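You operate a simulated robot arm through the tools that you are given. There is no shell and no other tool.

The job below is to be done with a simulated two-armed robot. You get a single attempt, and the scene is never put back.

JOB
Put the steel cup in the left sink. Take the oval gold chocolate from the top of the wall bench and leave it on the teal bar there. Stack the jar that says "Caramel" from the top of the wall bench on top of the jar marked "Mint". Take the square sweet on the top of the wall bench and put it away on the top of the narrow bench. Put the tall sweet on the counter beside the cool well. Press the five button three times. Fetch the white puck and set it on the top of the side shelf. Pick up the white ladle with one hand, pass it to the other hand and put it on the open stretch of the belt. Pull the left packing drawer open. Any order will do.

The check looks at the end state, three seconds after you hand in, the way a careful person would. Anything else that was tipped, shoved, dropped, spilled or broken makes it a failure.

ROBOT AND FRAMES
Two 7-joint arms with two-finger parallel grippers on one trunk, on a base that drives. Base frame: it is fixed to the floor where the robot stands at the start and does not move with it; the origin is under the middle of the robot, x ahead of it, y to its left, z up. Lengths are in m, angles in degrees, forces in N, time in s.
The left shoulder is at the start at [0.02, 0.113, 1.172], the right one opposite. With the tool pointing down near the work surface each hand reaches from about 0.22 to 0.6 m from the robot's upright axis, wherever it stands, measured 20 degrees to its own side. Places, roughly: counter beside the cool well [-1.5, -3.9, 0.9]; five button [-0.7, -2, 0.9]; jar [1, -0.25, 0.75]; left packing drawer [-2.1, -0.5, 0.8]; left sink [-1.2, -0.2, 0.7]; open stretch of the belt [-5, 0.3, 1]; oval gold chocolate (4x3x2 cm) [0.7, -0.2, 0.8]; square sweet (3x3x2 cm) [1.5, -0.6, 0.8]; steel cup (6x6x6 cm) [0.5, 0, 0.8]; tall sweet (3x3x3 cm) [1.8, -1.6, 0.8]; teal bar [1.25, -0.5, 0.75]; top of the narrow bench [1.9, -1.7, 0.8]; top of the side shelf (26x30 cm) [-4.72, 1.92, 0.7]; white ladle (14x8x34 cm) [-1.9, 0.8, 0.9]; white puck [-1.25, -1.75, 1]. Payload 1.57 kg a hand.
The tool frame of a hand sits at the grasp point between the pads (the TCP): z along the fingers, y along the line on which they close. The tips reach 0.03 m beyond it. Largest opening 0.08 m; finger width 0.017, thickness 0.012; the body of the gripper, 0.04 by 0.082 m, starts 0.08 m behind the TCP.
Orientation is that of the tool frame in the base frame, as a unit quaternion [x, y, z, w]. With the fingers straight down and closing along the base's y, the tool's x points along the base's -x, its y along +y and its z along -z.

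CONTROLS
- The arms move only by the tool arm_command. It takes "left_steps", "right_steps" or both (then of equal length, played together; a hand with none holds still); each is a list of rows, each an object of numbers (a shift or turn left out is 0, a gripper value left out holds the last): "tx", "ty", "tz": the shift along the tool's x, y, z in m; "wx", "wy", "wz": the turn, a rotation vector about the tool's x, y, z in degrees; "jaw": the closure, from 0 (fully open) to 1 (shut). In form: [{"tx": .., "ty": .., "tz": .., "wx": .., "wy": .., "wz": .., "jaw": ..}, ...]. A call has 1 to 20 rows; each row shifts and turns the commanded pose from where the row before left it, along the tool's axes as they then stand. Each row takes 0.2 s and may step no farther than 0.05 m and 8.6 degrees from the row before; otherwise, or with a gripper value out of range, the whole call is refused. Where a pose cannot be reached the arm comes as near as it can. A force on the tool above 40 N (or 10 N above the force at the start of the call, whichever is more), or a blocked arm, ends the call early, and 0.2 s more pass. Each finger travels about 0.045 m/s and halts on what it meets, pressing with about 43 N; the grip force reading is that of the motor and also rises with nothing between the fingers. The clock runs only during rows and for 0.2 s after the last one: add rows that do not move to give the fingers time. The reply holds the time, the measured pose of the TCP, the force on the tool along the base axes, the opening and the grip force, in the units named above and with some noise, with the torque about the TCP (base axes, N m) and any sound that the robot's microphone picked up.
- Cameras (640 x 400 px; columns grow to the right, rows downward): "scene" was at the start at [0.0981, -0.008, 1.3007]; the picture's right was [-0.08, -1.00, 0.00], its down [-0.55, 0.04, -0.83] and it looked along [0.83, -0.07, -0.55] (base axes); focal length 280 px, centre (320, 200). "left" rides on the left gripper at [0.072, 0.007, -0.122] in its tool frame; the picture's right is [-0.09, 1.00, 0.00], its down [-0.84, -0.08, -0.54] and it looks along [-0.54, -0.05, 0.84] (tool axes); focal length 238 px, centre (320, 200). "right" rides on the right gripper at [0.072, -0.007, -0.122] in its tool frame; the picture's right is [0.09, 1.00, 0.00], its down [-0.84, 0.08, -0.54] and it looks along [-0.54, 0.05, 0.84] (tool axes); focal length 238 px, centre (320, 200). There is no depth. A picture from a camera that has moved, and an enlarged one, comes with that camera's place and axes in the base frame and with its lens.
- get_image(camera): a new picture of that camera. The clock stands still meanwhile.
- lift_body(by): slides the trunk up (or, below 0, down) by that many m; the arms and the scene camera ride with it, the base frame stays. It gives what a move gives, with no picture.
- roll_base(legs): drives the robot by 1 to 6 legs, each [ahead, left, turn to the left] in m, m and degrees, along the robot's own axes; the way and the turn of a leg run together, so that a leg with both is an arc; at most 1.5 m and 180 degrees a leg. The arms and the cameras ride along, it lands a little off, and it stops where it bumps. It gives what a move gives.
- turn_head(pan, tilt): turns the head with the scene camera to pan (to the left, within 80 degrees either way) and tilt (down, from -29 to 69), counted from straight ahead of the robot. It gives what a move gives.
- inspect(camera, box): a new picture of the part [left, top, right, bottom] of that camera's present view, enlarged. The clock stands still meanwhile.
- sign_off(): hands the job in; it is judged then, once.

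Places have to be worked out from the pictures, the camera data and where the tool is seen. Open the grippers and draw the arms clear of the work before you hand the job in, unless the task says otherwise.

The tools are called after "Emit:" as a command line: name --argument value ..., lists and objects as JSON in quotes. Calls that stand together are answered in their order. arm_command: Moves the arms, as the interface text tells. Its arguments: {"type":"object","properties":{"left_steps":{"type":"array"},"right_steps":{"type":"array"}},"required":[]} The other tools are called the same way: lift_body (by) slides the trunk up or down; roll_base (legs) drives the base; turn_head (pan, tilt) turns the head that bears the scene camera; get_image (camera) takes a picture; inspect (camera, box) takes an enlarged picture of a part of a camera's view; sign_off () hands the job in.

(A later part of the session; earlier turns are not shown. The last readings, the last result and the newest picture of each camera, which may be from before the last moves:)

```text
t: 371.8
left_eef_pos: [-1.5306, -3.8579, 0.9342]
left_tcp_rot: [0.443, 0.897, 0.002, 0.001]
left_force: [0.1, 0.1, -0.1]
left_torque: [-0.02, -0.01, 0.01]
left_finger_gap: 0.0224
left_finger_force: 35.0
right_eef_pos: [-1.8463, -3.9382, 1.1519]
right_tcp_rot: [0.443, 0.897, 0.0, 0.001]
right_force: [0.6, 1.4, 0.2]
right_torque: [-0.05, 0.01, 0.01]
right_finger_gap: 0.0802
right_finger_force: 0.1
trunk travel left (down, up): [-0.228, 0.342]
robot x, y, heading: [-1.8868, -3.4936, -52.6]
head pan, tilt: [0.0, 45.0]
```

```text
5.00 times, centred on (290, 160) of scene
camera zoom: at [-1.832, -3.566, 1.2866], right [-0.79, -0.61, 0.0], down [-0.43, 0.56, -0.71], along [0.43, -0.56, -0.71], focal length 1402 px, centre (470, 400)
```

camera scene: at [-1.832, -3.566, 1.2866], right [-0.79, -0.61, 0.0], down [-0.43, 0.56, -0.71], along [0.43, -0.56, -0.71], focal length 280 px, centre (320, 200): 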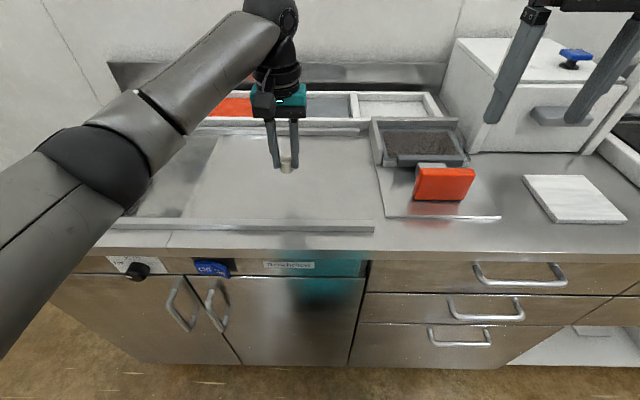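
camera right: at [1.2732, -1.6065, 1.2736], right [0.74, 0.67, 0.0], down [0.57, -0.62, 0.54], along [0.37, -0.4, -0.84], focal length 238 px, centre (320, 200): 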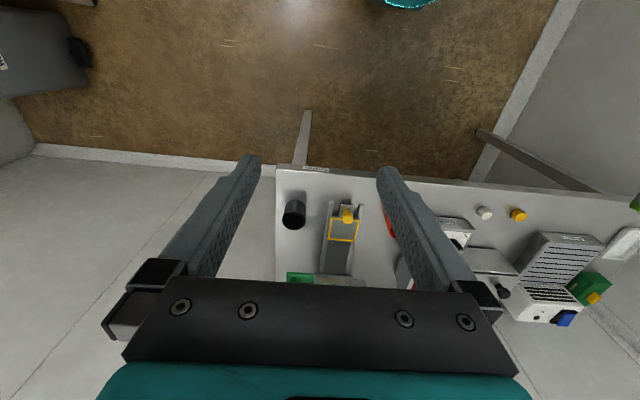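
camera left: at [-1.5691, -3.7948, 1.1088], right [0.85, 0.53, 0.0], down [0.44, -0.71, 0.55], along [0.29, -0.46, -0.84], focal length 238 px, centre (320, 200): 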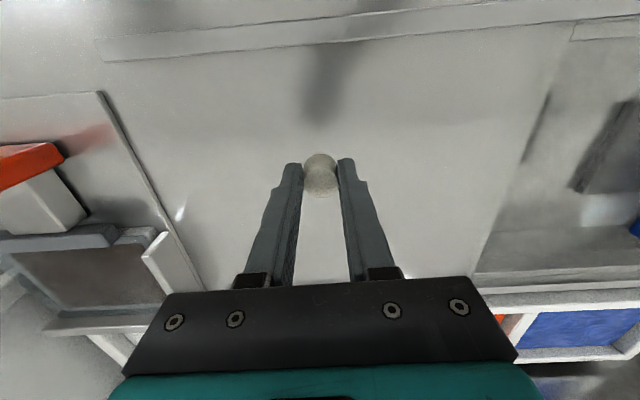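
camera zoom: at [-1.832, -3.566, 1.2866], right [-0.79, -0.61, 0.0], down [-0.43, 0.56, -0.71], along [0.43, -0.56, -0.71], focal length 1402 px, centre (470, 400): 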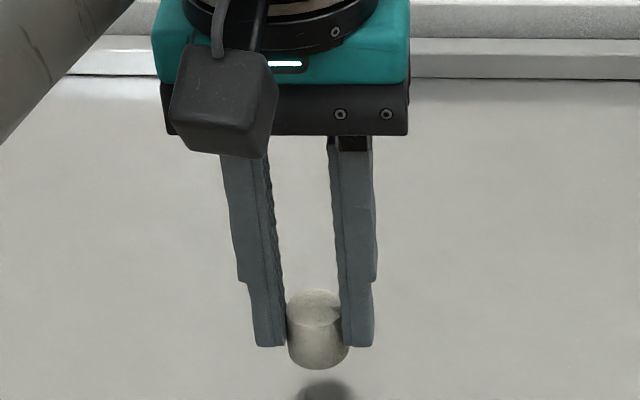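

Still a gap to the shadow. Continue.

Emit:
arm_command --left_steps '[{"tz": 0.004}, {"tz": 0.003}, {}]'

Emit:
arm_command --left_steps '[{"tz": 0.003}, {}]'

Emit:
arm_command --left_steps '[{"tz": 0.003}, {}]'

Emit:
inspect --camera "scene" --box '[240, 130, 340, 210]'

```text
t: 372.6
left_eef_pos: [-1.5309, -3.8588, 0.9279]
left_tcp_rot: [0.443, 0.896, 0.001, 0.002]
left_force: [-0.2, -0.3, -0.7]
left_torque: [-0.01, 0.0, -0.02]
left_finger_gap: 0.0226
left_finger_force: 35.0
right_eef_pos: [-1.8455, -3.9379, 1.152]
right_tcp_rot: [0.443, 0.896, 0.0, 0.001]
right_force: [-0.8, -0.2, 0.8]
right_torque: [-0.02, -0.01, 0.01]
right_finger_gap: 0.0803
right_finger_force: 0.1
trunk travel left (down, up): [-0.228, 0.342]
robot x, y, heading: [-1.8859, -3.4897, -52.8]
head pan, tilt: [0.0, 45.0]
```

```text
t: 373.2
left_eef_pos: [-1.5309, -3.858, 0.9236]
left_tcp_rot: [0.443, 0.896, 0.001, 0.002]
left_force: [-0.7, -0.1, 0.3]
left_torque: [0.02, -0.01, 0.0]
left_finger_gap: 0.0226
left_finger_force: 34.8
right_eef_pos: [-1.8457, -3.9381, 1.1527]
right_tcp_rot: [0.443, 0.897, -0.001, 0.001]
right_force: [0.2, 0.3, -0.6]
right_torque: [0.02, 0.0, -0.01]
right_finger_gap: 0.08
right_finger_force: 0.0
trunk travel left (down, up): [-0.228, 0.342]
robot x, y, heading: [-1.8891, -3.4949, -52.6]
head pan, tilt: [0.0, 45.0]
```

```text
t: 373.8
left_eef_pos: [-1.5309, -3.8583, 0.9205]
left_tcp_rot: [0.443, 0.897, 0.0, 0.002]
left_force: [-0.3, -0.9, -0.7]
left_torque: [0.01, 0.01, 0.0]
left_finger_gap: 0.0224
left_finger_force: 35.3
right_eef_pos: [-1.8463, -3.9371, 1.1521]
right_tcp_rot: [0.443, 0.896, 0.0, 0.001]
right_force: [-0.3, 0.2, 0.6]
right_torque: [0.0, 0.01, 0.02]
right_finger_gap: 0.0801
right_finger_force: 0.2
trunk travel left (down, up): [-0.228, 0.342]
robot x, y, heading: [-1.8865, -3.4926, -52.4]
head pan, tilt: [0.0, 45.0]
```

```text
5.00 times, centred on (290, 170) of scene
camera zoom: at [-1.832, -3.566, 1.2866], right [-0.79, -0.61, 0.0], down [-0.43, 0.56, -0.71], along [0.43, -0.56, -0.71], focal length 1402 px, centre (470, 350)
```

zoom: 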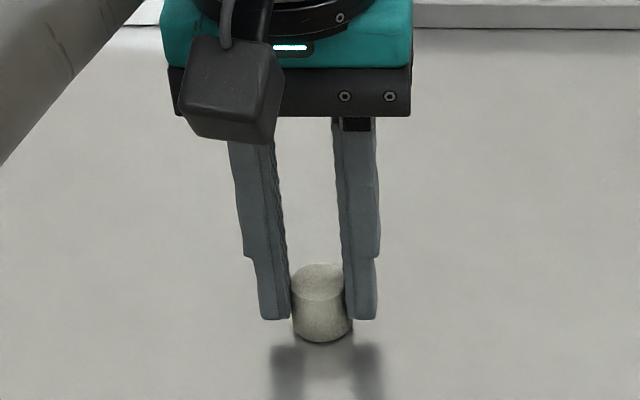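

Emit:
arm_command --left_steps '[{"tz": 0.002}, {}]'

Emit:
arm_command --left_steps '[{"tz": 0.002}, {}]'

Emit:
arm_command --left_steps '[{"tz": 0.002}, {}]'

```text
t: 374.4
left_eef_pos: [-1.5319, -3.8588, 0.9205]
left_tcp_rot: [0.443, 0.897, 0.0, 0.003]
left_force: [0.1, 0.3, 5.8]
left_torque: [0.03, -0.01, 0.01]
left_finger_gap: 0.023
left_finger_force: 35.5
right_eef_pos: [-1.8478, -3.9369, 1.1511]
right_tcp_rot: [0.443, 0.897, -0.001, 0.002]
right_force: [-0.1, 0.0, 0.7]
right_torque: [0.06, -0.02, -0.03]
right_finger_gap: 0.08
right_finger_force: 0.0
trunk travel left (down, up): [-0.228, 0.342]
robot x, y, heading: [-1.8894, -3.4962, -52.6]
head pan, tilt: [0.0, 45.0]
```

```text
t: 375.0
left_eef_pos: [-1.5304, -3.8583, 0.92]
left_tcp_rot: [0.443, 0.896, -0.001, 0.003]
left_force: [0.2, 0.6, 17.6]
left_torque: [-0.08, -0.04, -0.01]
left_finger_gap: 0.0223
left_finger_force: 34.9
right_eef_pos: [-1.8467, -3.9369, 1.1536]
right_tcp_rot: [0.443, 0.896, 0.0, 0.002]
right_force: [-0.4, 0.1, -0.1]
right_torque: [0.0, 0.01, 0.02]
right_finger_gap: 0.0801
right_finger_force: 0.0
trunk travel left (down, up): [-0.228, 0.342]
robot x, y, heading: [-1.8874, -3.4926, -52.5]
head pan, tilt: [0.0, 45.0]
```

```text
t: 375.6
left_eef_pos: [-1.5301, -3.8581, 0.9211]
left_tcp_rot: [0.443, 0.896, -0.003, 0.007]
left_force: [0.9, -0.1, 30.8]
left_torque: [-0.08, -0.12, -0.03]
left_finger_gap: 0.0223
left_finger_force: 34.6
right_eef_pos: [-1.8483, -3.9356, 1.153]
right_tcp_rot: [0.443, 0.897, -0.001, 0.002]
right_force: [0.0, 0.2, 0.3]
right_torque: [-0.04, -0.01, 0.01]
right_finger_gap: 0.0801
right_finger_force: 0.0
trunk travel left (down, up): [-0.228, 0.342]
robot x, y, heading: [-1.886, -3.4919, -52.6]
head pan, tilt: [0.0, 45.0]
```

Contact at z≈0.920. Relieve, open, lift clear.

Emit:
arm_command --left_steps '[{"tz": -0.0055}, {"jaw": 0.5}, {}, {"jaw": 0.3}, {}, {"tz": -0.03}, {"tz": -0.04}, {"tz": -0.05}, {"tz": -0.05}, {"tz": -0.03}, {}]'

Emit:
get_image --camera "scene"

Emit:
get_image --camera "left"

```text
t: 378.0
left_eef_pos: [-1.5315, -3.8589, 1.1212]
left_tcp_rot: [0.443, 0.896, 0.001, 0.002]
left_force: [0.5, -0.2, -0.3]
left_torque: [0.02, 0.0, -0.01]
left_finger_gap: 0.056
left_finger_force: 0.0
right_eef_pos: [-1.8464, -3.9379, 1.1522]
right_tcp_rot: [0.443, 0.896, 0.0, 0.001]
right_force: [0.9, 0.4, 0.8]
right_torque: [-0.02, 0.02, 0.02]
right_finger_gap: 0.0801
right_finger_force: 0.1
trunk travel left (down, up): [-0.228, 0.342]
robot x, y, heading: [-1.89, -3.4924, -52.6]
head pan, tilt: [0.0, 45.0]
```

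```text
taken
camera scene: at [-1.8319, -3.566, 1.2865], right [-0.79, -0.61, 0.0], down [-0.43, 0.56, -0.71], along [0.43, -0.56, -0.71], focal length 280 px, centre (320, 200)
```

scene: 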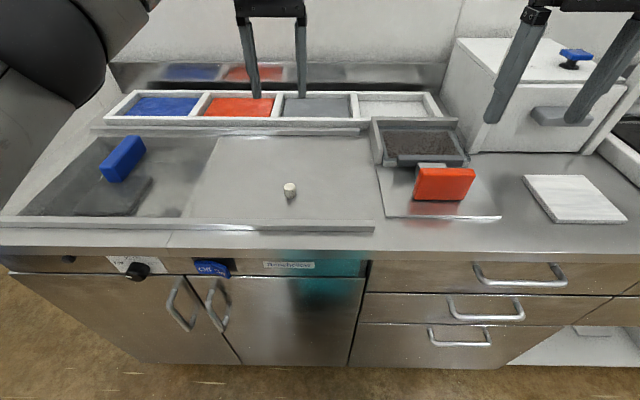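

```text
taken
camera left: at [-1.5689, -3.7972, 1.2418], right [0.85, 0.53, 0.0], down [0.44, -0.71, 0.54], along [0.29, -0.46, -0.84], focal length 238 px, centre (320, 200)
```

left: 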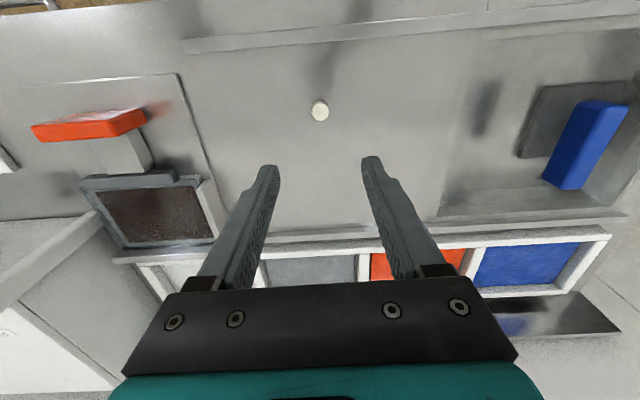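

Tall sweet is standing on the counter. Next the five button: retract the hand, back off, turn to face the numbering keypad and drive up toward it.

Emit:
arm_command --left_steps '[{"tx": 0.035, "ty": 0.02}, {"tx": 0.035, "ty": 0.02}, {"tx": 0.035, "ty": 0.02}, {"tx": 0.03, "ty": 0.02, "tz": -0.02}, {}]'

Emit:
roll_base --legs '[[-0.4, 0, 0], [0, 0, 89.5], [0.8, 0, 0]]'

Emit:
turn_head --pan 0 --tilt 30

Emit:
get_image --camera "scene"

Emit:
turn_head --pan 40 --tilt 25

Emit:
get_image --camera "scene"

```text
t: 379.2
left_eef_pos: [-1.5518, -3.7024, 1.1425]
left_tcp_rot: [0.444, 0.896, 0.001, 0.003]
left_force: [-0.4, 0.0, 0.6]
left_torque: [0.0, -0.02, 0.02]
left_finger_gap: 0.0559
left_finger_force: 0.1
right_eef_pos: [-1.8468, -3.9394, 1.1518]
right_tcp_rot: [0.444, 0.896, -0.001, 0.001]
right_force: [-0.3, 0.2, 1.2]
right_torque: [0.01, 0.03, 0.02]
right_finger_gap: 0.0803
right_finger_force: 0.0
trunk travel left (down, up): [-0.228, 0.342]
robot x, y, heading: [-1.8872, -3.4919, -52.7]
head pan, tilt: [0.0, 45.0]
```

```text
t: 389.5
left_eef_pos: [-1.282, -2.3322, 1.1422]
left_tcp_rot: [-0.328, 0.945, 0.002, 0.001]
left_force: [0.2, -0.5, -0.5]
left_torque: [0.03, 0.0, 0.01]
left_finger_gap: 0.056
left_finger_force: 0.0
right_eef_pos: [-1.0421, -2.6264, 1.1516]
right_tcp_rot: [-0.328, 0.945, 0.0, 0.001]
right_force: [1.1, -0.4, 0.4]
right_torque: [-0.02, -0.01, 0.02]
right_finger_gap: 0.0801
right_finger_force: 0.1
trunk travel left (down, up): [-0.228, 0.342]
robot x, y, heading: [-1.4848, -2.6725, 38.2]
head pan, tilt: [0.0, 45.0]
```

```text
t: 390.2
left_eef_pos: [-1.2821, -2.333, 1.1421]
left_tcp_rot: [-0.328, 0.945, 0.003, 0.001]
left_force: [0.4, 0.2, 0.5]
left_torque: [-0.02, 0.02, -0.03]
left_finger_gap: 0.056
left_finger_force: 0.1
right_eef_pos: [-1.042, -2.6255, 1.1514]
right_tcp_rot: [-0.329, 0.944, 0.0, 0.001]
right_force: [0.1, -0.6, 0.0]
right_torque: [0.0, -0.02, 0.03]
right_finger_gap: 0.08
right_finger_force: 0.1
trunk travel left (down, up): [-0.228, 0.342]
robot x, y, heading: [-1.4863, -2.6691, 38.5]
head pan, tilt: [0.0, 30.0]
```

```text
taken
camera scene: at [-1.4088, -2.6117, 1.3091], right [0.62, -0.78, 0.0], down [-0.39, -0.31, -0.87], along [0.68, 0.54, -0.5], focal length 280 px, centre (320, 200)
```

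scene: 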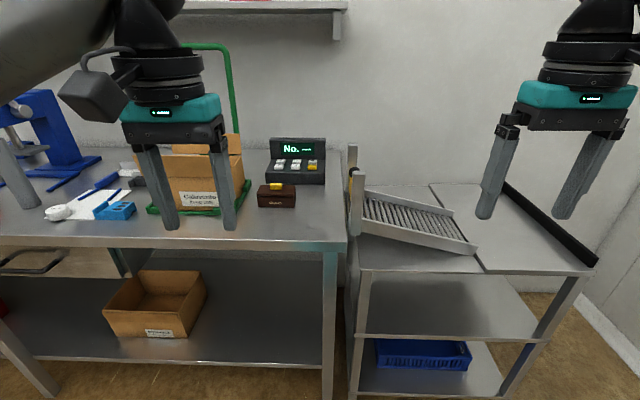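

```text
t: 391.3
left_eef_pos: [-1.283, -2.3336, 1.1427]
left_tcp_rot: [-0.328, 0.945, 0.002, 0.001]
left_force: [0.3, 0.1, 0.1]
left_torque: [-0.01, -0.01, 0.02]
left_finger_gap: 0.0562
left_finger_force: 0.0
right_eef_pos: [-1.0428, -2.6249, 1.1519]
right_tcp_rot: [-0.328, 0.945, 0.0, 0.001]
right_force: [0.1, -0.3, -0.4]
right_torque: [0.0, 0.04, 0.03]
right_finger_gap: 0.08
right_finger_force: 0.1
trunk travel left (down, up): [-0.228, 0.342]
robot x, y, heading: [-1.4885, -2.669, 38.4]
head pan, tilt: [40.0, 25.0]
```

```text
taken
camera scene: at [-1.461, -2.5776, 1.3171], right [0.98, -0.2, 0.0], down [-0.09, -0.41, -0.91], along [0.18, 0.89, -0.42], focal length 280 px, centre (320, 200)
```

scene: 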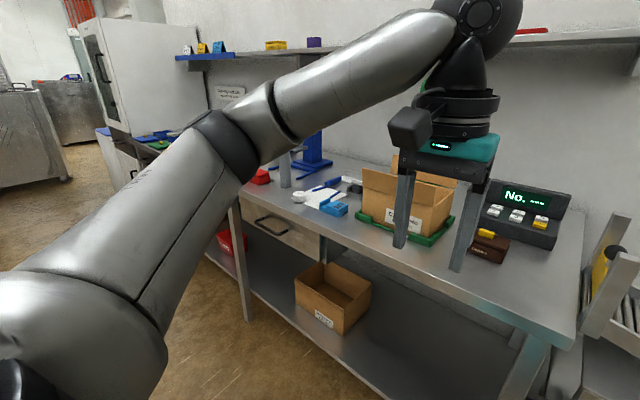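

Emit:
inspect --camera "scene" --box '[440, 160, 600, 280]'

Emit:
inspect --camera "scene" --box '[260, 110, 480, 260]'

Emit:
turn_head --pan 0 --tilt 30

Emit:
inspect --camera "scene" --box '[250, 120, 340, 220]'

Emit:
inspect --camera "scene" --box '[0, 80, 260, 280]'

```text
3.33 times, centred on (520, 220) of scene
camera zoom: at [-1.461, -2.5776, 1.3171], right [0.98, -0.2, 0.0], down [-0.09, -0.41, -0.91], along [0.18, 0.89, -0.42], focal length 934 px, centre (-347, 133)
```

zoom: 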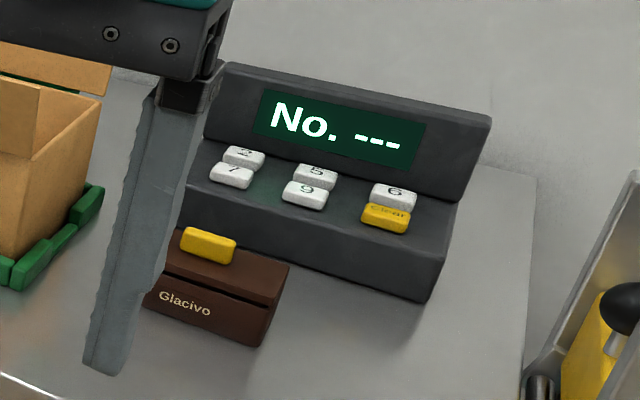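

```text
2.67 times, centred on (370, 185) of scene
camera zoom: at [-1.461, -2.5776, 1.3171], right [0.98, -0.2, 0.0], down [-0.09, -0.41, -0.91], along [0.18, 0.89, -0.42], focal length 748 px, centre (187, 240)
```

zoom: 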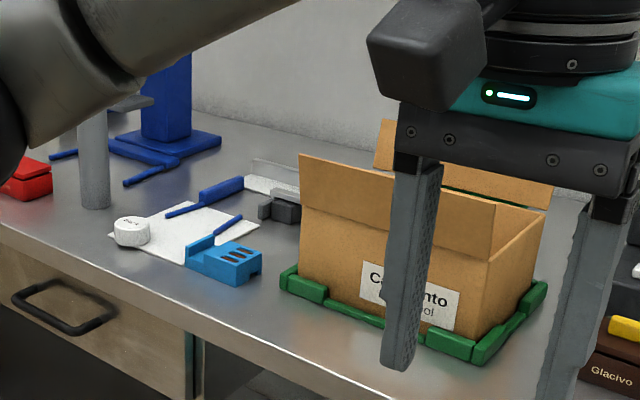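

```text
t: 392.4
left_eef_pos: [-1.2811, -2.3336, 1.1411]
left_tcp_rot: [-0.328, 0.945, 0.002, 0.001]
left_force: [-0.2, 0.4, 0.0]
left_torque: [-0.01, 0.03, -0.01]
left_finger_gap: 0.0557
left_finger_force: 0.0
right_eef_pos: [-1.0415, -2.6254, 1.1522]
right_tcp_rot: [-0.329, 0.944, 0.0, 0.001]
right_force: [0.5, 0.2, 1.1]
right_torque: [-0.01, 0.02, 0.03]
right_finger_gap: 0.0798
right_finger_force: 0.0
trunk travel left (down, up): [-0.228, 0.342]
robot x, y, heading: [-1.4845, -2.6737, 38.5]
head pan, tilt: [0.0, 30.0]
```

```text
4.00 times, centred on (295, 170) of scene
camera zoom: at [-1.4089, -2.6117, 1.3092], right [0.62, -0.78, 0.0], down [-0.39, -0.31, -0.87], along [0.68, 0.54, -0.5], focal length 1121 px, centre (420, 320)
```

zoom: 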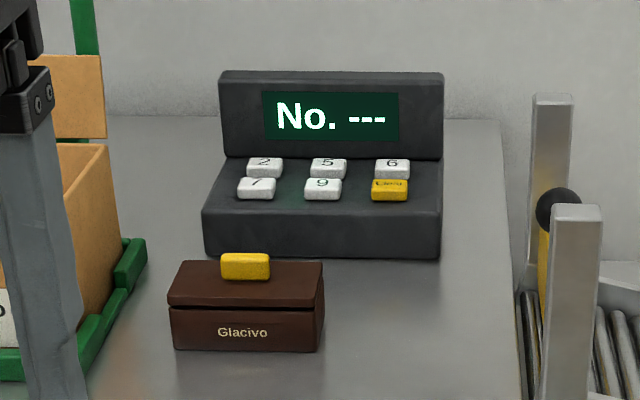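

```text
2.00 times, centred on (130, 180) of scene
camera zoom: at [-1.4089, -2.6117, 1.3092], right [0.62, -0.78, 0.0], down [-0.39, -0.31, -0.87], along [0.68, 0.54, -0.5], focal length 561 px, centre (700, 240)
```

zoom: 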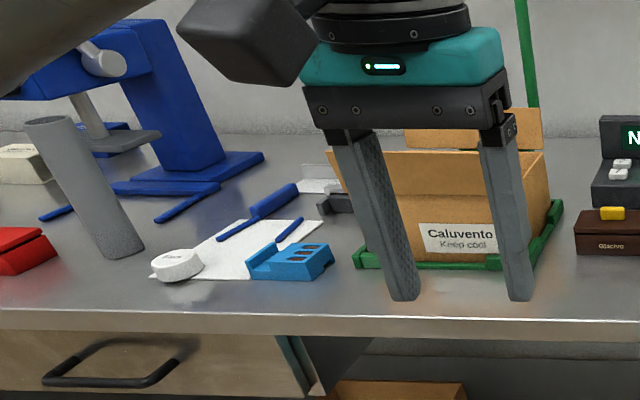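

The display reads "No. ---"; buttons 2-5-6 / 7-9-Clear, five is the upper middle one. The white puck lies on a paper left of it. I close the right fingers for pressing and approach the table by 0.45 m.

Emit:
roll_base --legs '[[0.25, 0.06, -1.6], [0.18, 0, 0]]'

Emit:
arm_command --right_steps '[{"jaw": 1}, {}, {}, {}, {}]'

Emit:
turn_head --pan 0 --tilt 40

Emit:
get_image --camera "scene"

Emit:
get_image --camera "right"

Emit:
get_image --camera "left"

```text
t: 395.3
left_eef_pos: [-0.9687, -2.0309, 1.1401]
left_tcp_rot: [-0.318, 0.948, 0.002, 0.001]
left_force: [-0.1, 0.2, 0.0]
left_torque: [-0.01, 0.03, -0.02]
left_finger_gap: 0.0557
left_finger_force: 0.0
right_eef_pos: [-0.7364, -2.328, 1.1519]
right_tcp_rot: [-0.317, 0.948, 0.0, 0.001]
right_force: [0.1, -0.8, -0.3]
right_torque: [-0.01, 0.04, 0.0]
right_finger_gap: 0.08
right_finger_force: 0.1
trunk travel left (down, up): [-0.228, 0.342]
robot x, y, heading: [-1.1816, -2.3627, 37.2]
head pan, tilt: [0.0, 30.0]
```

```text
t: 396.5
left_eef_pos: [-0.9694, -2.031, 1.1417]
left_tcp_rot: [-0.318, 0.948, 0.002, 0.002]
left_force: [-0.2, 0.5, 0.3]
left_torque: [0.02, -0.02, -0.02]
left_finger_gap: 0.056
left_finger_force: 0.1
right_eef_pos: [-0.7363, -2.3268, 1.1514]
right_tcp_rot: [-0.317, 0.948, 0.0, 0.001]
right_force: [-0.4, -0.1, -0.8]
right_torque: [-0.01, 0.0, 0.01]
right_finger_gap: 0.0
right_finger_force: 14.5
trunk travel left (down, up): [-0.228, 0.342]
robot x, y, heading: [-1.1769, -2.3658, 37.0]
head pan, tilt: [0.0, 30.0]
```

```text
t: 397.3
left_eef_pos: [-0.9695, -2.0296, 1.1418]
left_tcp_rot: [-0.318, 0.948, 0.002, 0.002]
left_force: [0.5, 0.5, 0.0]
left_torque: [0.03, 0.01, -0.02]
left_finger_gap: 0.0563
left_finger_force: 0.0
right_eef_pos: [-0.7359, -2.3266, 1.1521]
right_tcp_rot: [-0.318, 0.948, 0.001, 0.001]
right_force: [0.3, -0.7, -0.1]
right_torque: [0.02, 0.0, 0.03]
right_finger_gap: 0.0
right_finger_force: 21.2
trunk travel left (down, up): [-0.228, 0.342]
robot x, y, heading: [-1.1844, -2.3648, 37.0]
head pan, tilt: [0.0, 40.0]
```

```text
taken
camera scene: at [-1.1063, -2.3088, 1.2939], right [0.6, -0.8, 0.0], down [-0.51, -0.39, -0.77], along [0.61, 0.46, -0.64], focal length 280 px, centre (320, 200)
```

scene: 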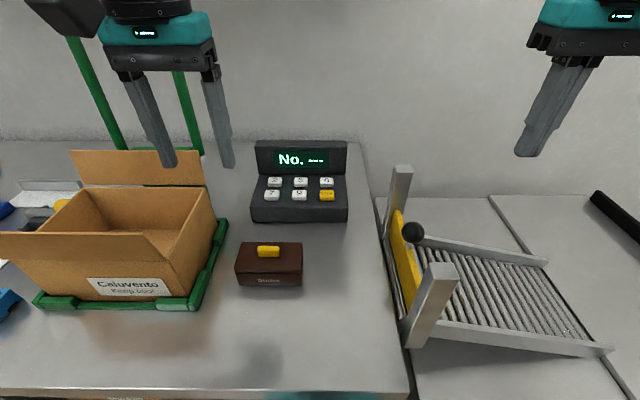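

```text
taken
camera right: at [-0.7896, -2.3742, 1.2738], right [-0.67, 0.74, 0.0], down [0.62, 0.56, 0.54], along [0.4, 0.37, -0.84], focal length 238 px, centre (320, 200)
```

right: 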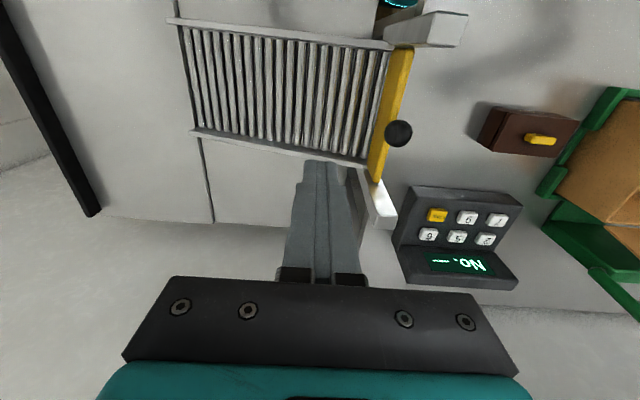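

```text
taken
camera left: at [-1.0296, -2.0698, 1.2623], right [-0.53, 0.85, 0.0], down [0.71, 0.44, 0.55], along [0.46, 0.29, -0.84], focal length 238 px, centre (320, 200)
```

left: 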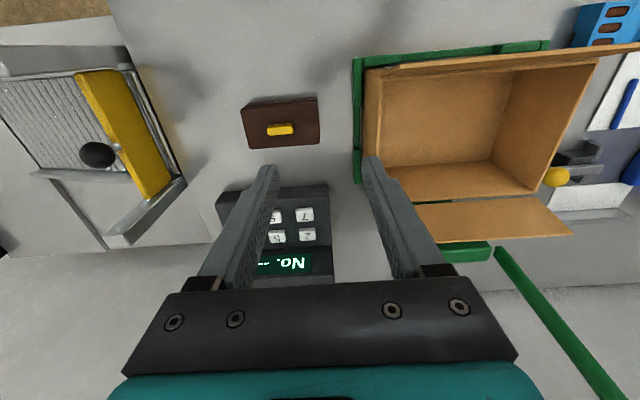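

Triangulated: five button top at ≈[-0.739,-1.980,0.932]. I pitch the closed right hand 30°, bring it above the button, while lifting the left hand out of the way.

Emit:
arm_command --right_steps '[{"wy": -8}, {"wy": -8}, {"wy": -8}, {"wy": -6}, {"tx": -0.0214, "ty": 0.03475, "tz": 0.0124}, {"tx": -0.0214, "ty": 0.03475, "tz": 0.0124}, {"tx": -0.0214, "ty": 0.03475, "tz": 0.0124}, {"tx": -0.0214, "ty": 0.03475, "tz": 0.0124}, {"tx": -0.0214, "ty": 0.03475, "tz": 0.0124}, {"tx": -0.0214, "ty": 0.03475, "tz": 0.0124}, {"tx": -0.0214, "ty": 0.03475, "tz": 0.0124}, {"tx": -0.0214, "ty": 0.03475, "tz": 0.0124}, {"tx": 0.02, "tz": 0.0347}, {"tx": 0.02, "tz": 0.0347}, {}]' --left_steps '[{"tz": -0.04}, {"tz": -0.04}, {"tx": 0.03, "ty": 0.02}, {"tx": 0.03, "ty": 0.02}, {}, {}, {}, {}, {}, {}, {}, {}, {}, {}, {}]'

Emit:
get_image --camera "scene"

Emit:
get_image --camera "right"

```text
t: 400.5
left_eef_pos: [-1.0415, -2.0346, 1.2235]
left_tcp_rot: [-0.317, 0.948, 0.002, 0.001]
left_force: [-0.2, -0.2, 0.2]
left_torque: [-0.01, -0.01, 0.03]
left_finger_gap: 0.056
left_finger_force: 0.1
right_eef_pos: [-0.747, -1.9872, 1.0689]
right_tcp_rot: [-0.306, 0.916, 0.082, 0.247]
right_force: [0.2, 0.8, 0.2]
right_torque: [0.01, 0.0, -0.01]
right_finger_gap: 0.0
right_finger_force: 20.9
trunk travel left (down, up): [-0.228, 0.342]
robot x, y, heading: [-1.1777, -2.3677, 37.0]
head pan, tilt: [0.0, 40.0]
```

```text
taken
camera scene: at [-1.1063, -2.3089, 1.2939], right [0.6, -0.8, 0.0], down [-0.51, -0.39, -0.77], along [0.61, 0.46, -0.64], focal length 280 px, centre (320, 200)
```

scene: 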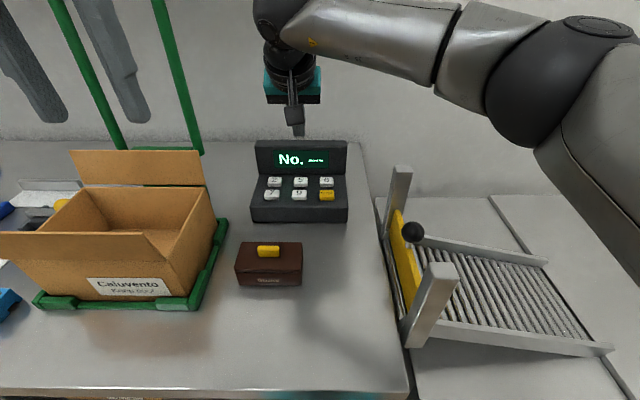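

```text
taken
camera right: at [-0.841, -2.065, 1.138], right [-0.66, 0.75, -0.05], down [0.31, 0.33, 0.89], along [0.68, 0.57, -0.46], focal length 238 px, centre (320, 200)
```

right: 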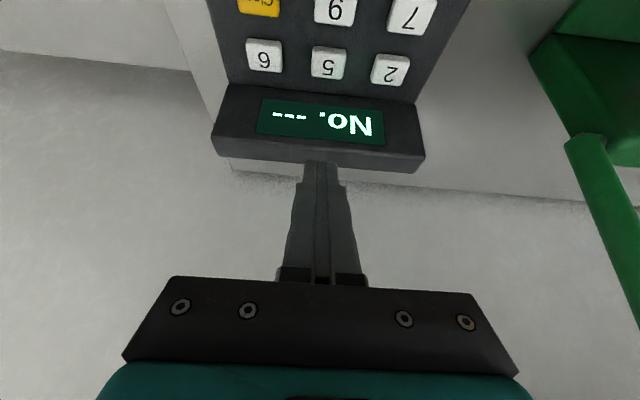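

The finger tip is aligned over "5". Descend 9 cm to just above the button and check.

Emit:
arm_command --right_steps '[{"tx": 0.0222, "tz": 0.0392}, {"tx": 0.0222, "tz": 0.0392}, {}, {}]'

Emit:
inspect --camera "scene" --box '[240, 120, 360, 230]'

Emit:
get_image --camera "right"

```text
t: 401.5
left_eef_pos: [-1.0408, -2.0338, 1.2245]
left_tcp_rot: [-0.318, 0.948, 0.002, 0.001]
left_force: [-0.7, 0.3, -0.4]
left_torque: [0.0, -0.01, 0.0]
left_finger_gap: 0.0559
left_finger_force: 0.0
right_eef_pos: [-0.7459, -1.9862, 0.9808]
right_tcp_rot: [-0.307, 0.916, 0.083, 0.246]
right_force: [0.9, -0.2, -0.2]
right_torque: [-0.02, 0.0, 0.0]
right_finger_gap: 0.0
right_finger_force: 21.5
trunk travel left (down, up): [-0.228, 0.342]
robot x, y, heading: [-1.1842, -2.3647, 37.0]
head pan, tilt: [0.0, 40.0]
```

```text
3.64 times, centred on (300, 175) of scene
camera zoom: at [-1.1063, -2.3088, 1.2938], right [0.6, -0.8, 0.0], down [-0.51, -0.39, -0.77], along [0.61, 0.46, -0.64], focal length 1019 px, centre (393, 291)
```

zoom: 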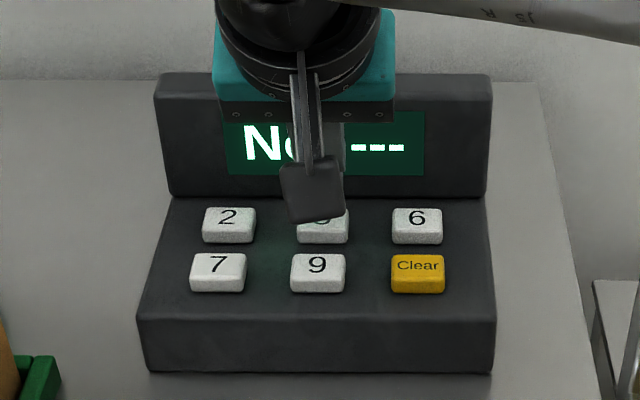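

```text
taken
camera right: at [-0.84, -2.0641, 1.0501], right [-0.66, 0.75, -0.05], down [0.31, 0.33, 0.89], along [0.68, 0.57, -0.46], focal length 238 px, centre (320, 200)
```

right: 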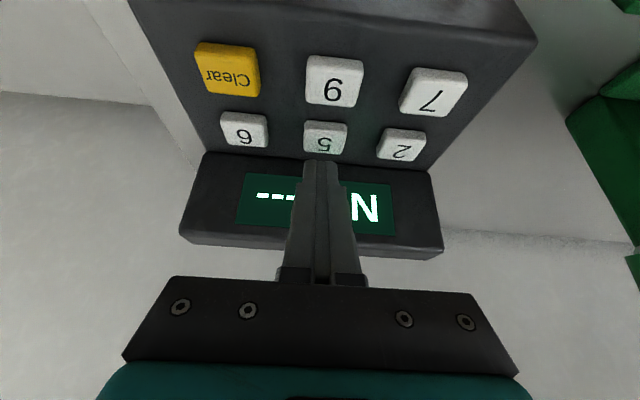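

Well aligned. Approach the last 1.5 cm, then press in small steps while monitoring.

Emit:
arm_command --right_steps '[{"tx": 0.00247, "tz": 0.00435}, {"tx": 0.00247, "tz": 0.00435}, {"tx": 0.0015, "tz": 0.0026}, {}]'

Emit:
arm_command --right_steps '[{"tx": 0.001, "tz": 0.00174}, {"tx": 0.001, "tz": 0.00174}, {}]'

Emit:
inspect --camera "scene" --box '[240, 120, 360, 230]'

```text
t: 402.5
left_eef_pos: [-1.041, -2.035, 1.2248]
left_tcp_rot: [-0.318, 0.948, 0.001, 0.001]
left_force: [0.3, 0.0, 0.1]
left_torque: [-0.01, 0.02, -0.03]
left_finger_gap: 0.0562
left_finger_force: 0.1
right_eef_pos: [-0.7446, -1.9868, 0.9675]
right_tcp_rot: [-0.306, 0.916, 0.082, 0.246]
right_force: [0.0, -0.2, -0.5]
right_torque: [0.04, 0.01, 0.02]
right_finger_gap: 0.0001
right_finger_force: 21.7
trunk travel left (down, up): [-0.228, 0.342]
robot x, y, heading: [-1.1779, -2.363, 36.9]
head pan, tilt: [0.0, 40.0]
```

```text
t: 403.3
left_eef_pos: [-1.042, -2.0347, 1.2245]
left_tcp_rot: [-0.318, 0.948, 0.002, 0.002]
left_force: [0.0, -0.4, -1.0]
left_torque: [-0.01, -0.01, 0.03]
left_finger_gap: 0.0561
left_finger_force: 0.1
right_eef_pos: [-0.7447, -1.9859, 0.9649]
right_tcp_rot: [-0.307, 0.916, 0.083, 0.247]
right_force: [-0.4, -1.5, 1.8]
right_torque: [-0.01, -0.03, -0.02]
right_finger_gap: 0.0001
right_finger_force: 21.6
trunk travel left (down, up): [-0.228, 0.342]
robot x, y, heading: [-1.1821, -2.3625, 36.9]
head pan, tilt: [0.0, 40.0]
```

```text
3.64 times, centred on (300, 175) of scene
camera zoom: at [-1.1063, -2.3089, 1.2938], right [0.6, -0.8, 0.0], down [-0.51, -0.39, -0.77], along [0.61, 0.46, -0.64], focal length 1019 px, centre (393, 291)
```

zoom: 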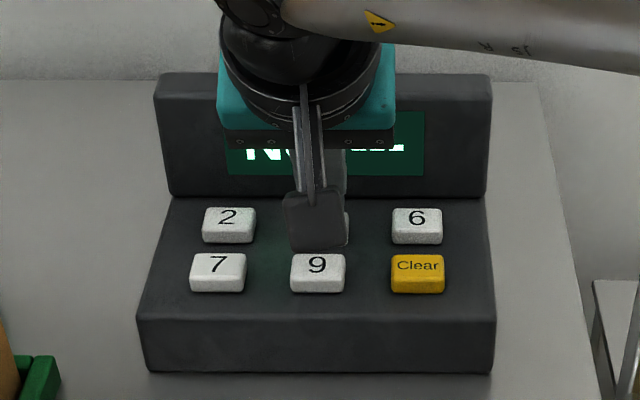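

Contact starts. Press a bit deeper.

Emit:
arm_command --right_steps '[{"tx": 0.001, "tz": 0.00174}, {}]'

Emit:
arm_command --right_steps '[{"tx": 0.001, "tz": 0.00174}, {}]'

Emit:
inspect --camera "scene" --box '[240, 120, 360, 230]'

```text
t: 403.9
left_eef_pos: [-1.041, -2.0348, 1.2237]
left_tcp_rot: [-0.318, 0.948, 0.003, 0.001]
left_force: [0.6, -0.4, 0.1]
left_torque: [0.0, 0.0, 0.01]
left_finger_gap: 0.0557
left_finger_force: 0.0
right_eef_pos: [-0.7438, -1.9862, 0.9623]
right_tcp_rot: [-0.307, 0.916, 0.082, 0.247]
right_force: [0.8, 0.1, 2.3]
right_torque: [0.01, -0.08, 0.02]
right_finger_gap: 0.0001
right_finger_force: 21.3
trunk travel left (down, up): [-0.228, 0.342]
robot x, y, heading: [-1.1814, -2.3626, 37.3]
head pan, tilt: [0.0, 40.0]
```

```text
t: 404.5
left_eef_pos: [-1.0413, -2.0348, 1.2245]
left_tcp_rot: [-0.319, 0.948, 0.002, 0.002]
left_force: [-0.9, 0.0, -0.5]
left_torque: [-0.01, 0.02, 0.05]
left_finger_gap: 0.0558
left_finger_force: 0.1
right_eef_pos: [-0.745, -1.9856, 0.9607]
right_tcp_rot: [-0.306, 0.916, 0.083, 0.246]
right_force: [0.8, 0.0, 2.8]
right_torque: [-0.01, -0.03, -0.01]
right_finger_gap: 0.0
right_finger_force: 21.0
trunk travel left (down, up): [-0.228, 0.342]
robot x, y, heading: [-1.1829, -2.3635, 37.2]
head pan, tilt: [0.0, 40.0]
heard: click
```

```text
3.64 times, centred on (300, 175) of scene
camera zoom: at [-1.1064, -2.3089, 1.2939], right [0.6, -0.8, 0.0], down [-0.51, -0.39, -0.77], along [0.61, 0.46, -0.64], focal length 1019 px, centre (393, 291)
```

zoom: 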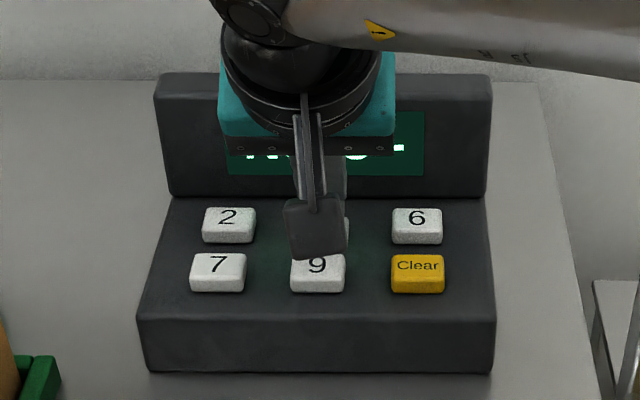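

Heard a click — first press registered. Release upward and check the display.

Emit:
arm_command --right_steps '[{"tx": -0.0037, "tz": -0.0065}, {"tx": -0.0037, "tz": -0.0065}, {"tx": -0.01, "tz": -0.0174}, {}]'

Emit:
inspect --camera "right" --box '[160, 0, 480, 280]'

```text
t: 405.5
left_eef_pos: [-1.0405, -2.0352, 1.2236]
left_tcp_rot: [-0.318, 0.948, 0.003, 0.002]
left_force: [-0.6, -0.6, 1.4]
left_torque: [-0.02, 0.02, 0.02]
left_finger_gap: 0.0563
left_finger_force: 0.0
right_eef_pos: [-0.7441, -1.9876, 0.9975]
right_tcp_rot: [-0.306, 0.916, 0.082, 0.246]
right_force: [-0.8, 1.0, 0.1]
right_torque: [-0.01, 0.01, -0.04]
right_finger_gap: 0.0
right_finger_force: 21.4
trunk travel left (down, up): [-0.228, 0.342]
robot x, y, heading: [-1.1805, -2.3657, 36.7]
head pan, tilt: [0.0, 40.0]
```

```text
1.43 times, centred on (320, 140) of right
camera zoom: at [-0.8386, -2.064, 1.0665], right [-0.66, 0.75, -0.05], down [0.31, 0.33, 0.89], along [0.68, 0.57, -0.46], focal length 340 px, centre (320, 286)
```

zoom: 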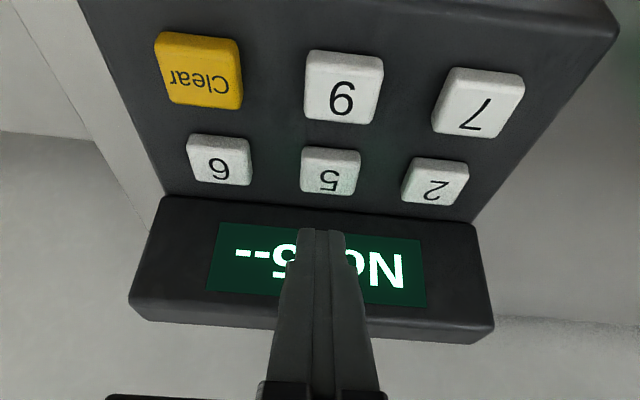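

Display shows "5--". Second press with the same depth, then release.

Emit:
arm_command --right_steps '[{"tx": 0.01, "tz": 0.0174}, {"tx": 0.005, "tz": 0.0087}, {"tx": 0.0025, "tz": 0.0044}, {"tx": 0.0012, "tz": 0.0022}, {}, {}]'

Emit:
arm_command --right_steps '[{"tx": -0.0037, "tz": -0.0065}, {"tx": -0.0037, "tz": -0.0065}, {"tx": -0.01, "tz": -0.0174}, {}]'

Emit:
inspect --camera "right" --box '[160, 0, 480, 280]'

```text
t: 406.9
left_eef_pos: [-1.0416, -2.0353, 1.2239]
left_tcp_rot: [-0.318, 0.948, 0.002, 0.001]
left_force: [0.8, -0.4, -0.5]
left_torque: [0.0, 0.01, 0.0]
left_finger_gap: 0.0556
left_finger_force: 0.0
right_eef_pos: [-0.7447, -1.9853, 0.959]
right_tcp_rot: [-0.307, 0.915, 0.083, 0.247]
right_force: [0.7, 1.2, 3.4]
right_torque: [0.05, -0.05, -0.01]
right_finger_gap: 0.0
right_finger_force: 21.2
trunk travel left (down, up): [-0.228, 0.342]
robot x, y, heading: [-1.1811, -2.3651, 37.1]
head pan, tilt: [0.0, 40.0]
heard: click
```

```text
t: 407.9
left_eef_pos: [-1.0401, -2.0346, 1.2242]
left_tcp_rot: [-0.317, 0.948, 0.002, 0.001]
left_force: [-0.3, 0.5, -0.1]
left_torque: [0.0, 0.01, 0.01]
left_finger_gap: 0.0562
left_finger_force: 0.0
right_eef_pos: [-0.7449, -1.986, 0.9938]
right_tcp_rot: [-0.307, 0.916, 0.082, 0.246]
right_force: [-0.2, -0.1, 0.0]
right_torque: [-0.01, -0.04, 0.01]
right_finger_gap: 0.0005
right_finger_force: 21.0
trunk travel left (down, up): [-0.228, 0.342]
robot x, y, heading: [-1.181, -2.3649, 37.0]
head pan, tilt: [0.0, 40.0]
```

```text
1.43 times, centred on (320, 140) of right
camera zoom: at [-0.8398, -2.0637, 1.0636], right [-0.66, 0.75, -0.05], down [0.31, 0.33, 0.89], along [0.68, 0.57, -0.46], focal length 340 px, centre (320, 286)
```

zoom: 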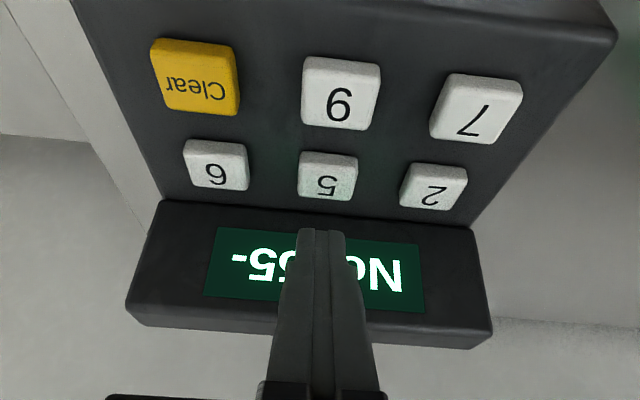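

"55-" shown. Third press: same motion, then raise clear.

Emit:
arm_command --right_steps '[{"tx": 0.009, "tz": 0.0157}, {"tx": 0.005, "tz": 0.0087}, {"tx": 0.0023, "tz": 0.004}, {"tx": 0.001, "tz": 0.0018}, {}, {}]'

Emit:
arm_command --right_steps '[{"tx": -0.0037, "tz": -0.0065}, {"tx": -0.0037, "tz": -0.0065}, {"tx": -0.01, "tz": -0.0174}, {"tx": -0.02, "tz": -0.035}, {"tx": -0.02, "tz": -0.035}, {"tx": -0.02, "tz": -0.035}, {}]'

Emit:
get_image --camera "scene"

Emit:
inspect --camera "scene" --box '[240, 120, 360, 230]'

```text
t: 409.3
left_eef_pos: [-1.0416, -2.0353, 1.2256]
left_tcp_rot: [-0.319, 0.948, 0.003, 0.002]
left_force: [0.7, 0.3, 1.5]
left_torque: [0.0, 0.0, -0.02]
left_finger_gap: 0.0562
left_finger_force: 0.0
right_eef_pos: [-0.7443, -1.9852, 0.9583]
right_tcp_rot: [-0.306, 0.915, 0.083, 0.247]
right_force: [0.5, -1.3, 3.3]
right_torque: [0.01, 0.0, 0.03]
right_finger_gap: 0.0002
right_finger_force: 21.6
trunk travel left (down, up): [-0.228, 0.342]
robot x, y, heading: [-1.1791, -2.3635, 37.0]
head pan, tilt: [0.0, 40.0]
heard: click
```

```text
t: 410.9
left_eef_pos: [-1.0412, -2.0344, 1.2244]
left_tcp_rot: [-0.318, 0.948, 0.002, 0.001]
left_force: [-0.4, 0.1, 0.0]
left_torque: [0.04, 0.03, 0.0]
left_finger_gap: 0.0562
left_finger_force: 0.1
right_eef_pos: [-0.7459, -1.9854, 1.1152]
right_tcp_rot: [-0.307, 0.916, 0.083, 0.246]
right_force: [-0.1, 0.4, 1.1]
right_torque: [-0.04, 0.01, -0.03]
right_finger_gap: 0.0
right_finger_force: 21.1
trunk travel left (down, up): [-0.228, 0.342]
robot x, y, heading: [-1.1807, -2.3644, 36.8]
head pan, tilt: [0.0, 40.0]
```

```text
taken
camera scene: at [-1.1062, -2.3088, 1.2938], right [0.6, -0.8, 0.0], down [-0.51, -0.39, -0.77], along [0.61, 0.46, -0.64], focal length 280 px, centre (320, 200)
```

scene: 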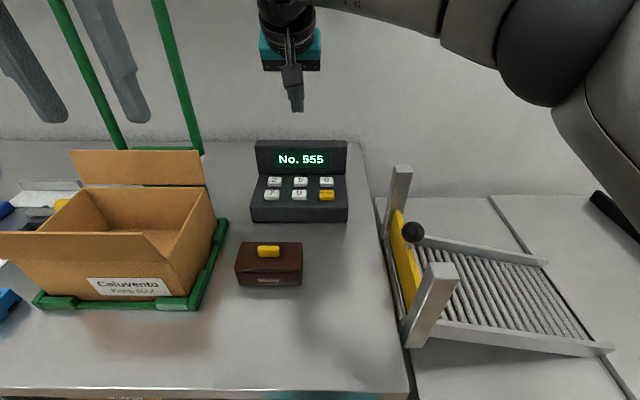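

```text
3.64 times, centred on (300, 175) of scene
camera zoom: at [-1.1062, -2.3088, 1.2938], right [0.6, -0.8, 0.0], down [-0.51, -0.39, -0.77], along [0.61, 0.46, -0.64], focal length 1019 px, centre (393, 291)
```

zoom: 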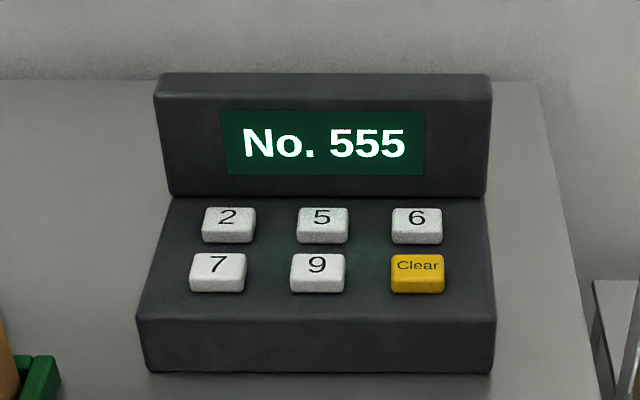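

"No. 555" — done. I retract the right hand, level it, back off and strafe left to the white puck.

Emit:
arm_command --right_steps '[{"tx": 0.035, "tz": -0.03}, {"tx": 0.035, "tz": -0.02, "ty": -0.025}, {"tx": 0.035, "tz": -0.02, "ty": -0.025}, {"tx": 0.035, "tz": -0.02, "ty": -0.025}, {"tx": 0.035, "tz": -0.02, "ty": -0.025}, {"ty": -0.045}, {"ty": -0.045}, {"wy": 8, "jaw": 0}, {"wy": 8}, {"wy": 8}, {"wy": 5}, {}]'

Emit:
roll_base --legs '[[-0.22, 0, 0], [0, 0.75, 0]]'

Emit:
turn_head --pan 0 --tilt 35

Emit:
get_image --camera "scene"

Emit:
get_image --camera "right"

```text
t: 413.5
left_eef_pos: [-1.0419, -2.0346, 1.2246]
left_tcp_rot: [-0.318, 0.948, 0.002, 0.0]
left_force: [0.1, 0.7, -0.5]
left_torque: [0.0, -0.05, 0.0]
left_finger_gap: 0.0561
left_finger_force: 0.1
right_eef_pos: [-0.7942, -2.2631, 1.1218]
right_tcp_rot: [-0.317, 0.948, 0.003, 0.008]
right_force: [0.1, 0.8, 0.8]
right_torque: [0.02, 0.01, -0.02]
right_finger_gap: 0.0799
right_finger_force: 0.1
trunk travel left (down, up): [-0.228, 0.342]
robot x, y, heading: [-1.1821, -2.3653, 36.9]
head pan, tilt: [0.0, 40.0]
```

```text
t: 418.8
left_eef_pos: [-1.6771, -1.5676, 1.2223]
left_tcp_rot: [-0.327, 0.945, 0.002, 0.001]
left_force: [0.5, 0.8, 0.0]
left_torque: [-0.04, -0.01, 0.05]
left_finger_gap: 0.056
left_finger_force: 0.1
right_eef_pos: [-1.4278, -1.792, 1.1226]
right_tcp_rot: [-0.325, 0.946, 0.003, 0.009]
right_force: [0.2, 0.1, -0.2]
right_torque: [-0.04, 0.01, 0.02]
right_finger_gap: 0.0801
right_finger_force: 0.1
trunk travel left (down, up): [-0.228, 0.342]
robot x, y, heading: [-1.8132, -1.9013, 38.0]
head pan, tilt: [0.0, 40.0]
```

```text
t: 419.4
left_eef_pos: [-1.6761, -1.5677, 1.2242]
left_tcp_rot: [-0.326, 0.945, 0.002, 0.001]
left_force: [-0.5, 0.4, -0.1]
left_torque: [-0.04, -0.03, 0.01]
left_finger_gap: 0.0558
left_finger_force: 0.0
right_eef_pos: [-1.4261, -1.7915, 1.1216]
right_tcp_rot: [-0.326, 0.945, 0.002, 0.009]
right_force: [0.0, -0.2, 0.0]
right_torque: [0.02, 0.03, -0.02]
right_finger_gap: 0.0799
right_finger_force: 0.1
trunk travel left (down, up): [-0.228, 0.342]
robot x, y, heading: [-1.8132, -1.9015, 37.9]
head pan, tilt: [0.0, 35.0]
```

```text
taken
camera scene: at [-1.7349, -1.8419, 1.3014], right [0.62, -0.79, 0.0], down [-0.45, -0.35, -0.82], along [0.65, 0.5, -0.57], focal length 280 px, centre (320, 200)
```

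scene: 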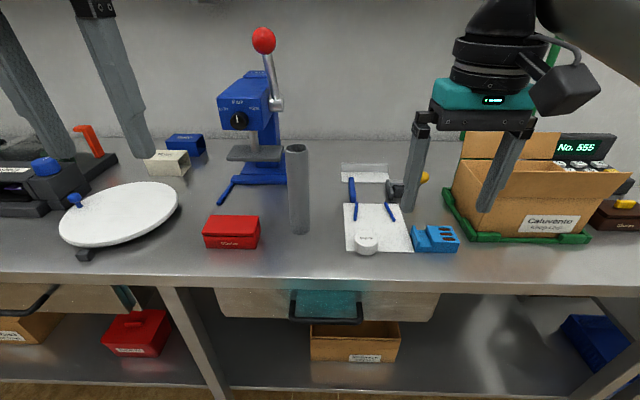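

```text
taken
camera right: at [-1.4811, -1.8413, 1.2423], right [-0.69, 0.73, 0.0], down [0.6, 0.57, 0.56], along [0.41, 0.38, -0.83], focal length 238 px, centre (320, 200)
```

right: 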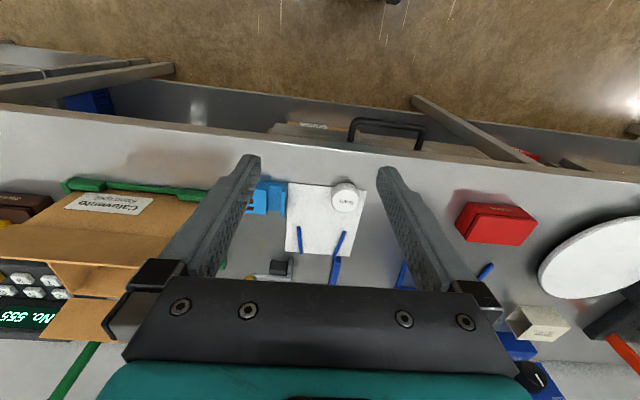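

The puck's top centre is at ≈[-1.348,-1.659,0.90]; the right hand can reach it. Move over it and look.

Emit:
arm_command --right_steps '[{"tx": -0.0286, "ty": 0.0112}, {"tx": -0.0286, "ty": 0.0112}, {"tx": -0.0286, "ty": 0.0112}, {"tx": -0.0286, "ty": 0.0112}, {"tx": -0.0286, "ty": 0.0112}, {"tz": 0.04}, {"tz": 0.04}, {}]'

Emit:
get_image --camera "right"

Emit:
inspect --camera "scene" --box '[280, 120, 480, 280]'

```text
t: 421.2
left_eef_pos: [-1.6769, -1.5689, 1.2244]
left_tcp_rot: [-0.327, 0.945, 0.002, 0.0]
left_force: [0.3, 0.3, 0.5]
left_torque: [-0.01, 0.01, 0.01]
left_finger_gap: 0.0559
left_finger_force: 0.0
right_eef_pos: [-1.3463, -1.6601, 1.0426]
right_tcp_rot: [-0.325, 0.946, 0.003, 0.01]
right_force: [0.0, -0.5, 0.7]
right_torque: [0.01, -0.01, 0.0]
right_finger_gap: 0.08
right_finger_force: 0.1
trunk travel left (down, up): [-0.228, 0.342]
robot x, y, heading: [-1.8092, -1.9009, 38.0]
head pan, tilt: [0.0, 35.0]
```

```text
taken
camera right: at [-1.4005, -1.7086, 1.1642], right [-0.69, 0.73, 0.0], down [0.6, 0.57, 0.56], along [0.41, 0.38, -0.83], focal length 238 px, centre (320, 200)
```

right: 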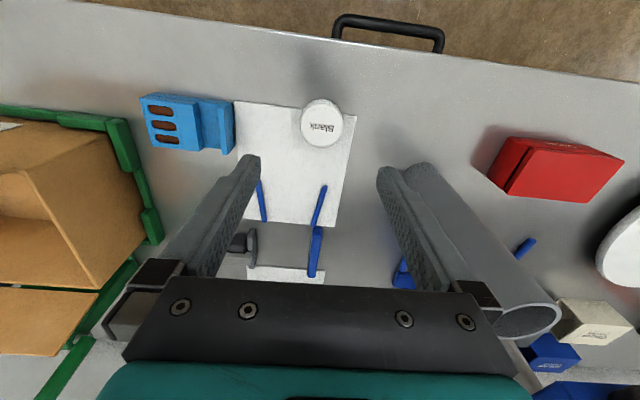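

```text
2.50 times, centred on (380, 200) of scene
camera zoom: at [-1.735, -1.8419, 1.3014], right [0.62, -0.79, 0.0], down [-0.45, -0.35, -0.82], along [0.65, 0.5, -0.57], focal length 701 px, centre (170, 200)
```

zoom: 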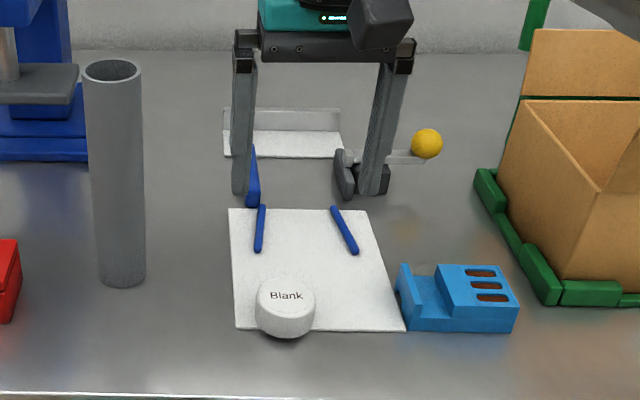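

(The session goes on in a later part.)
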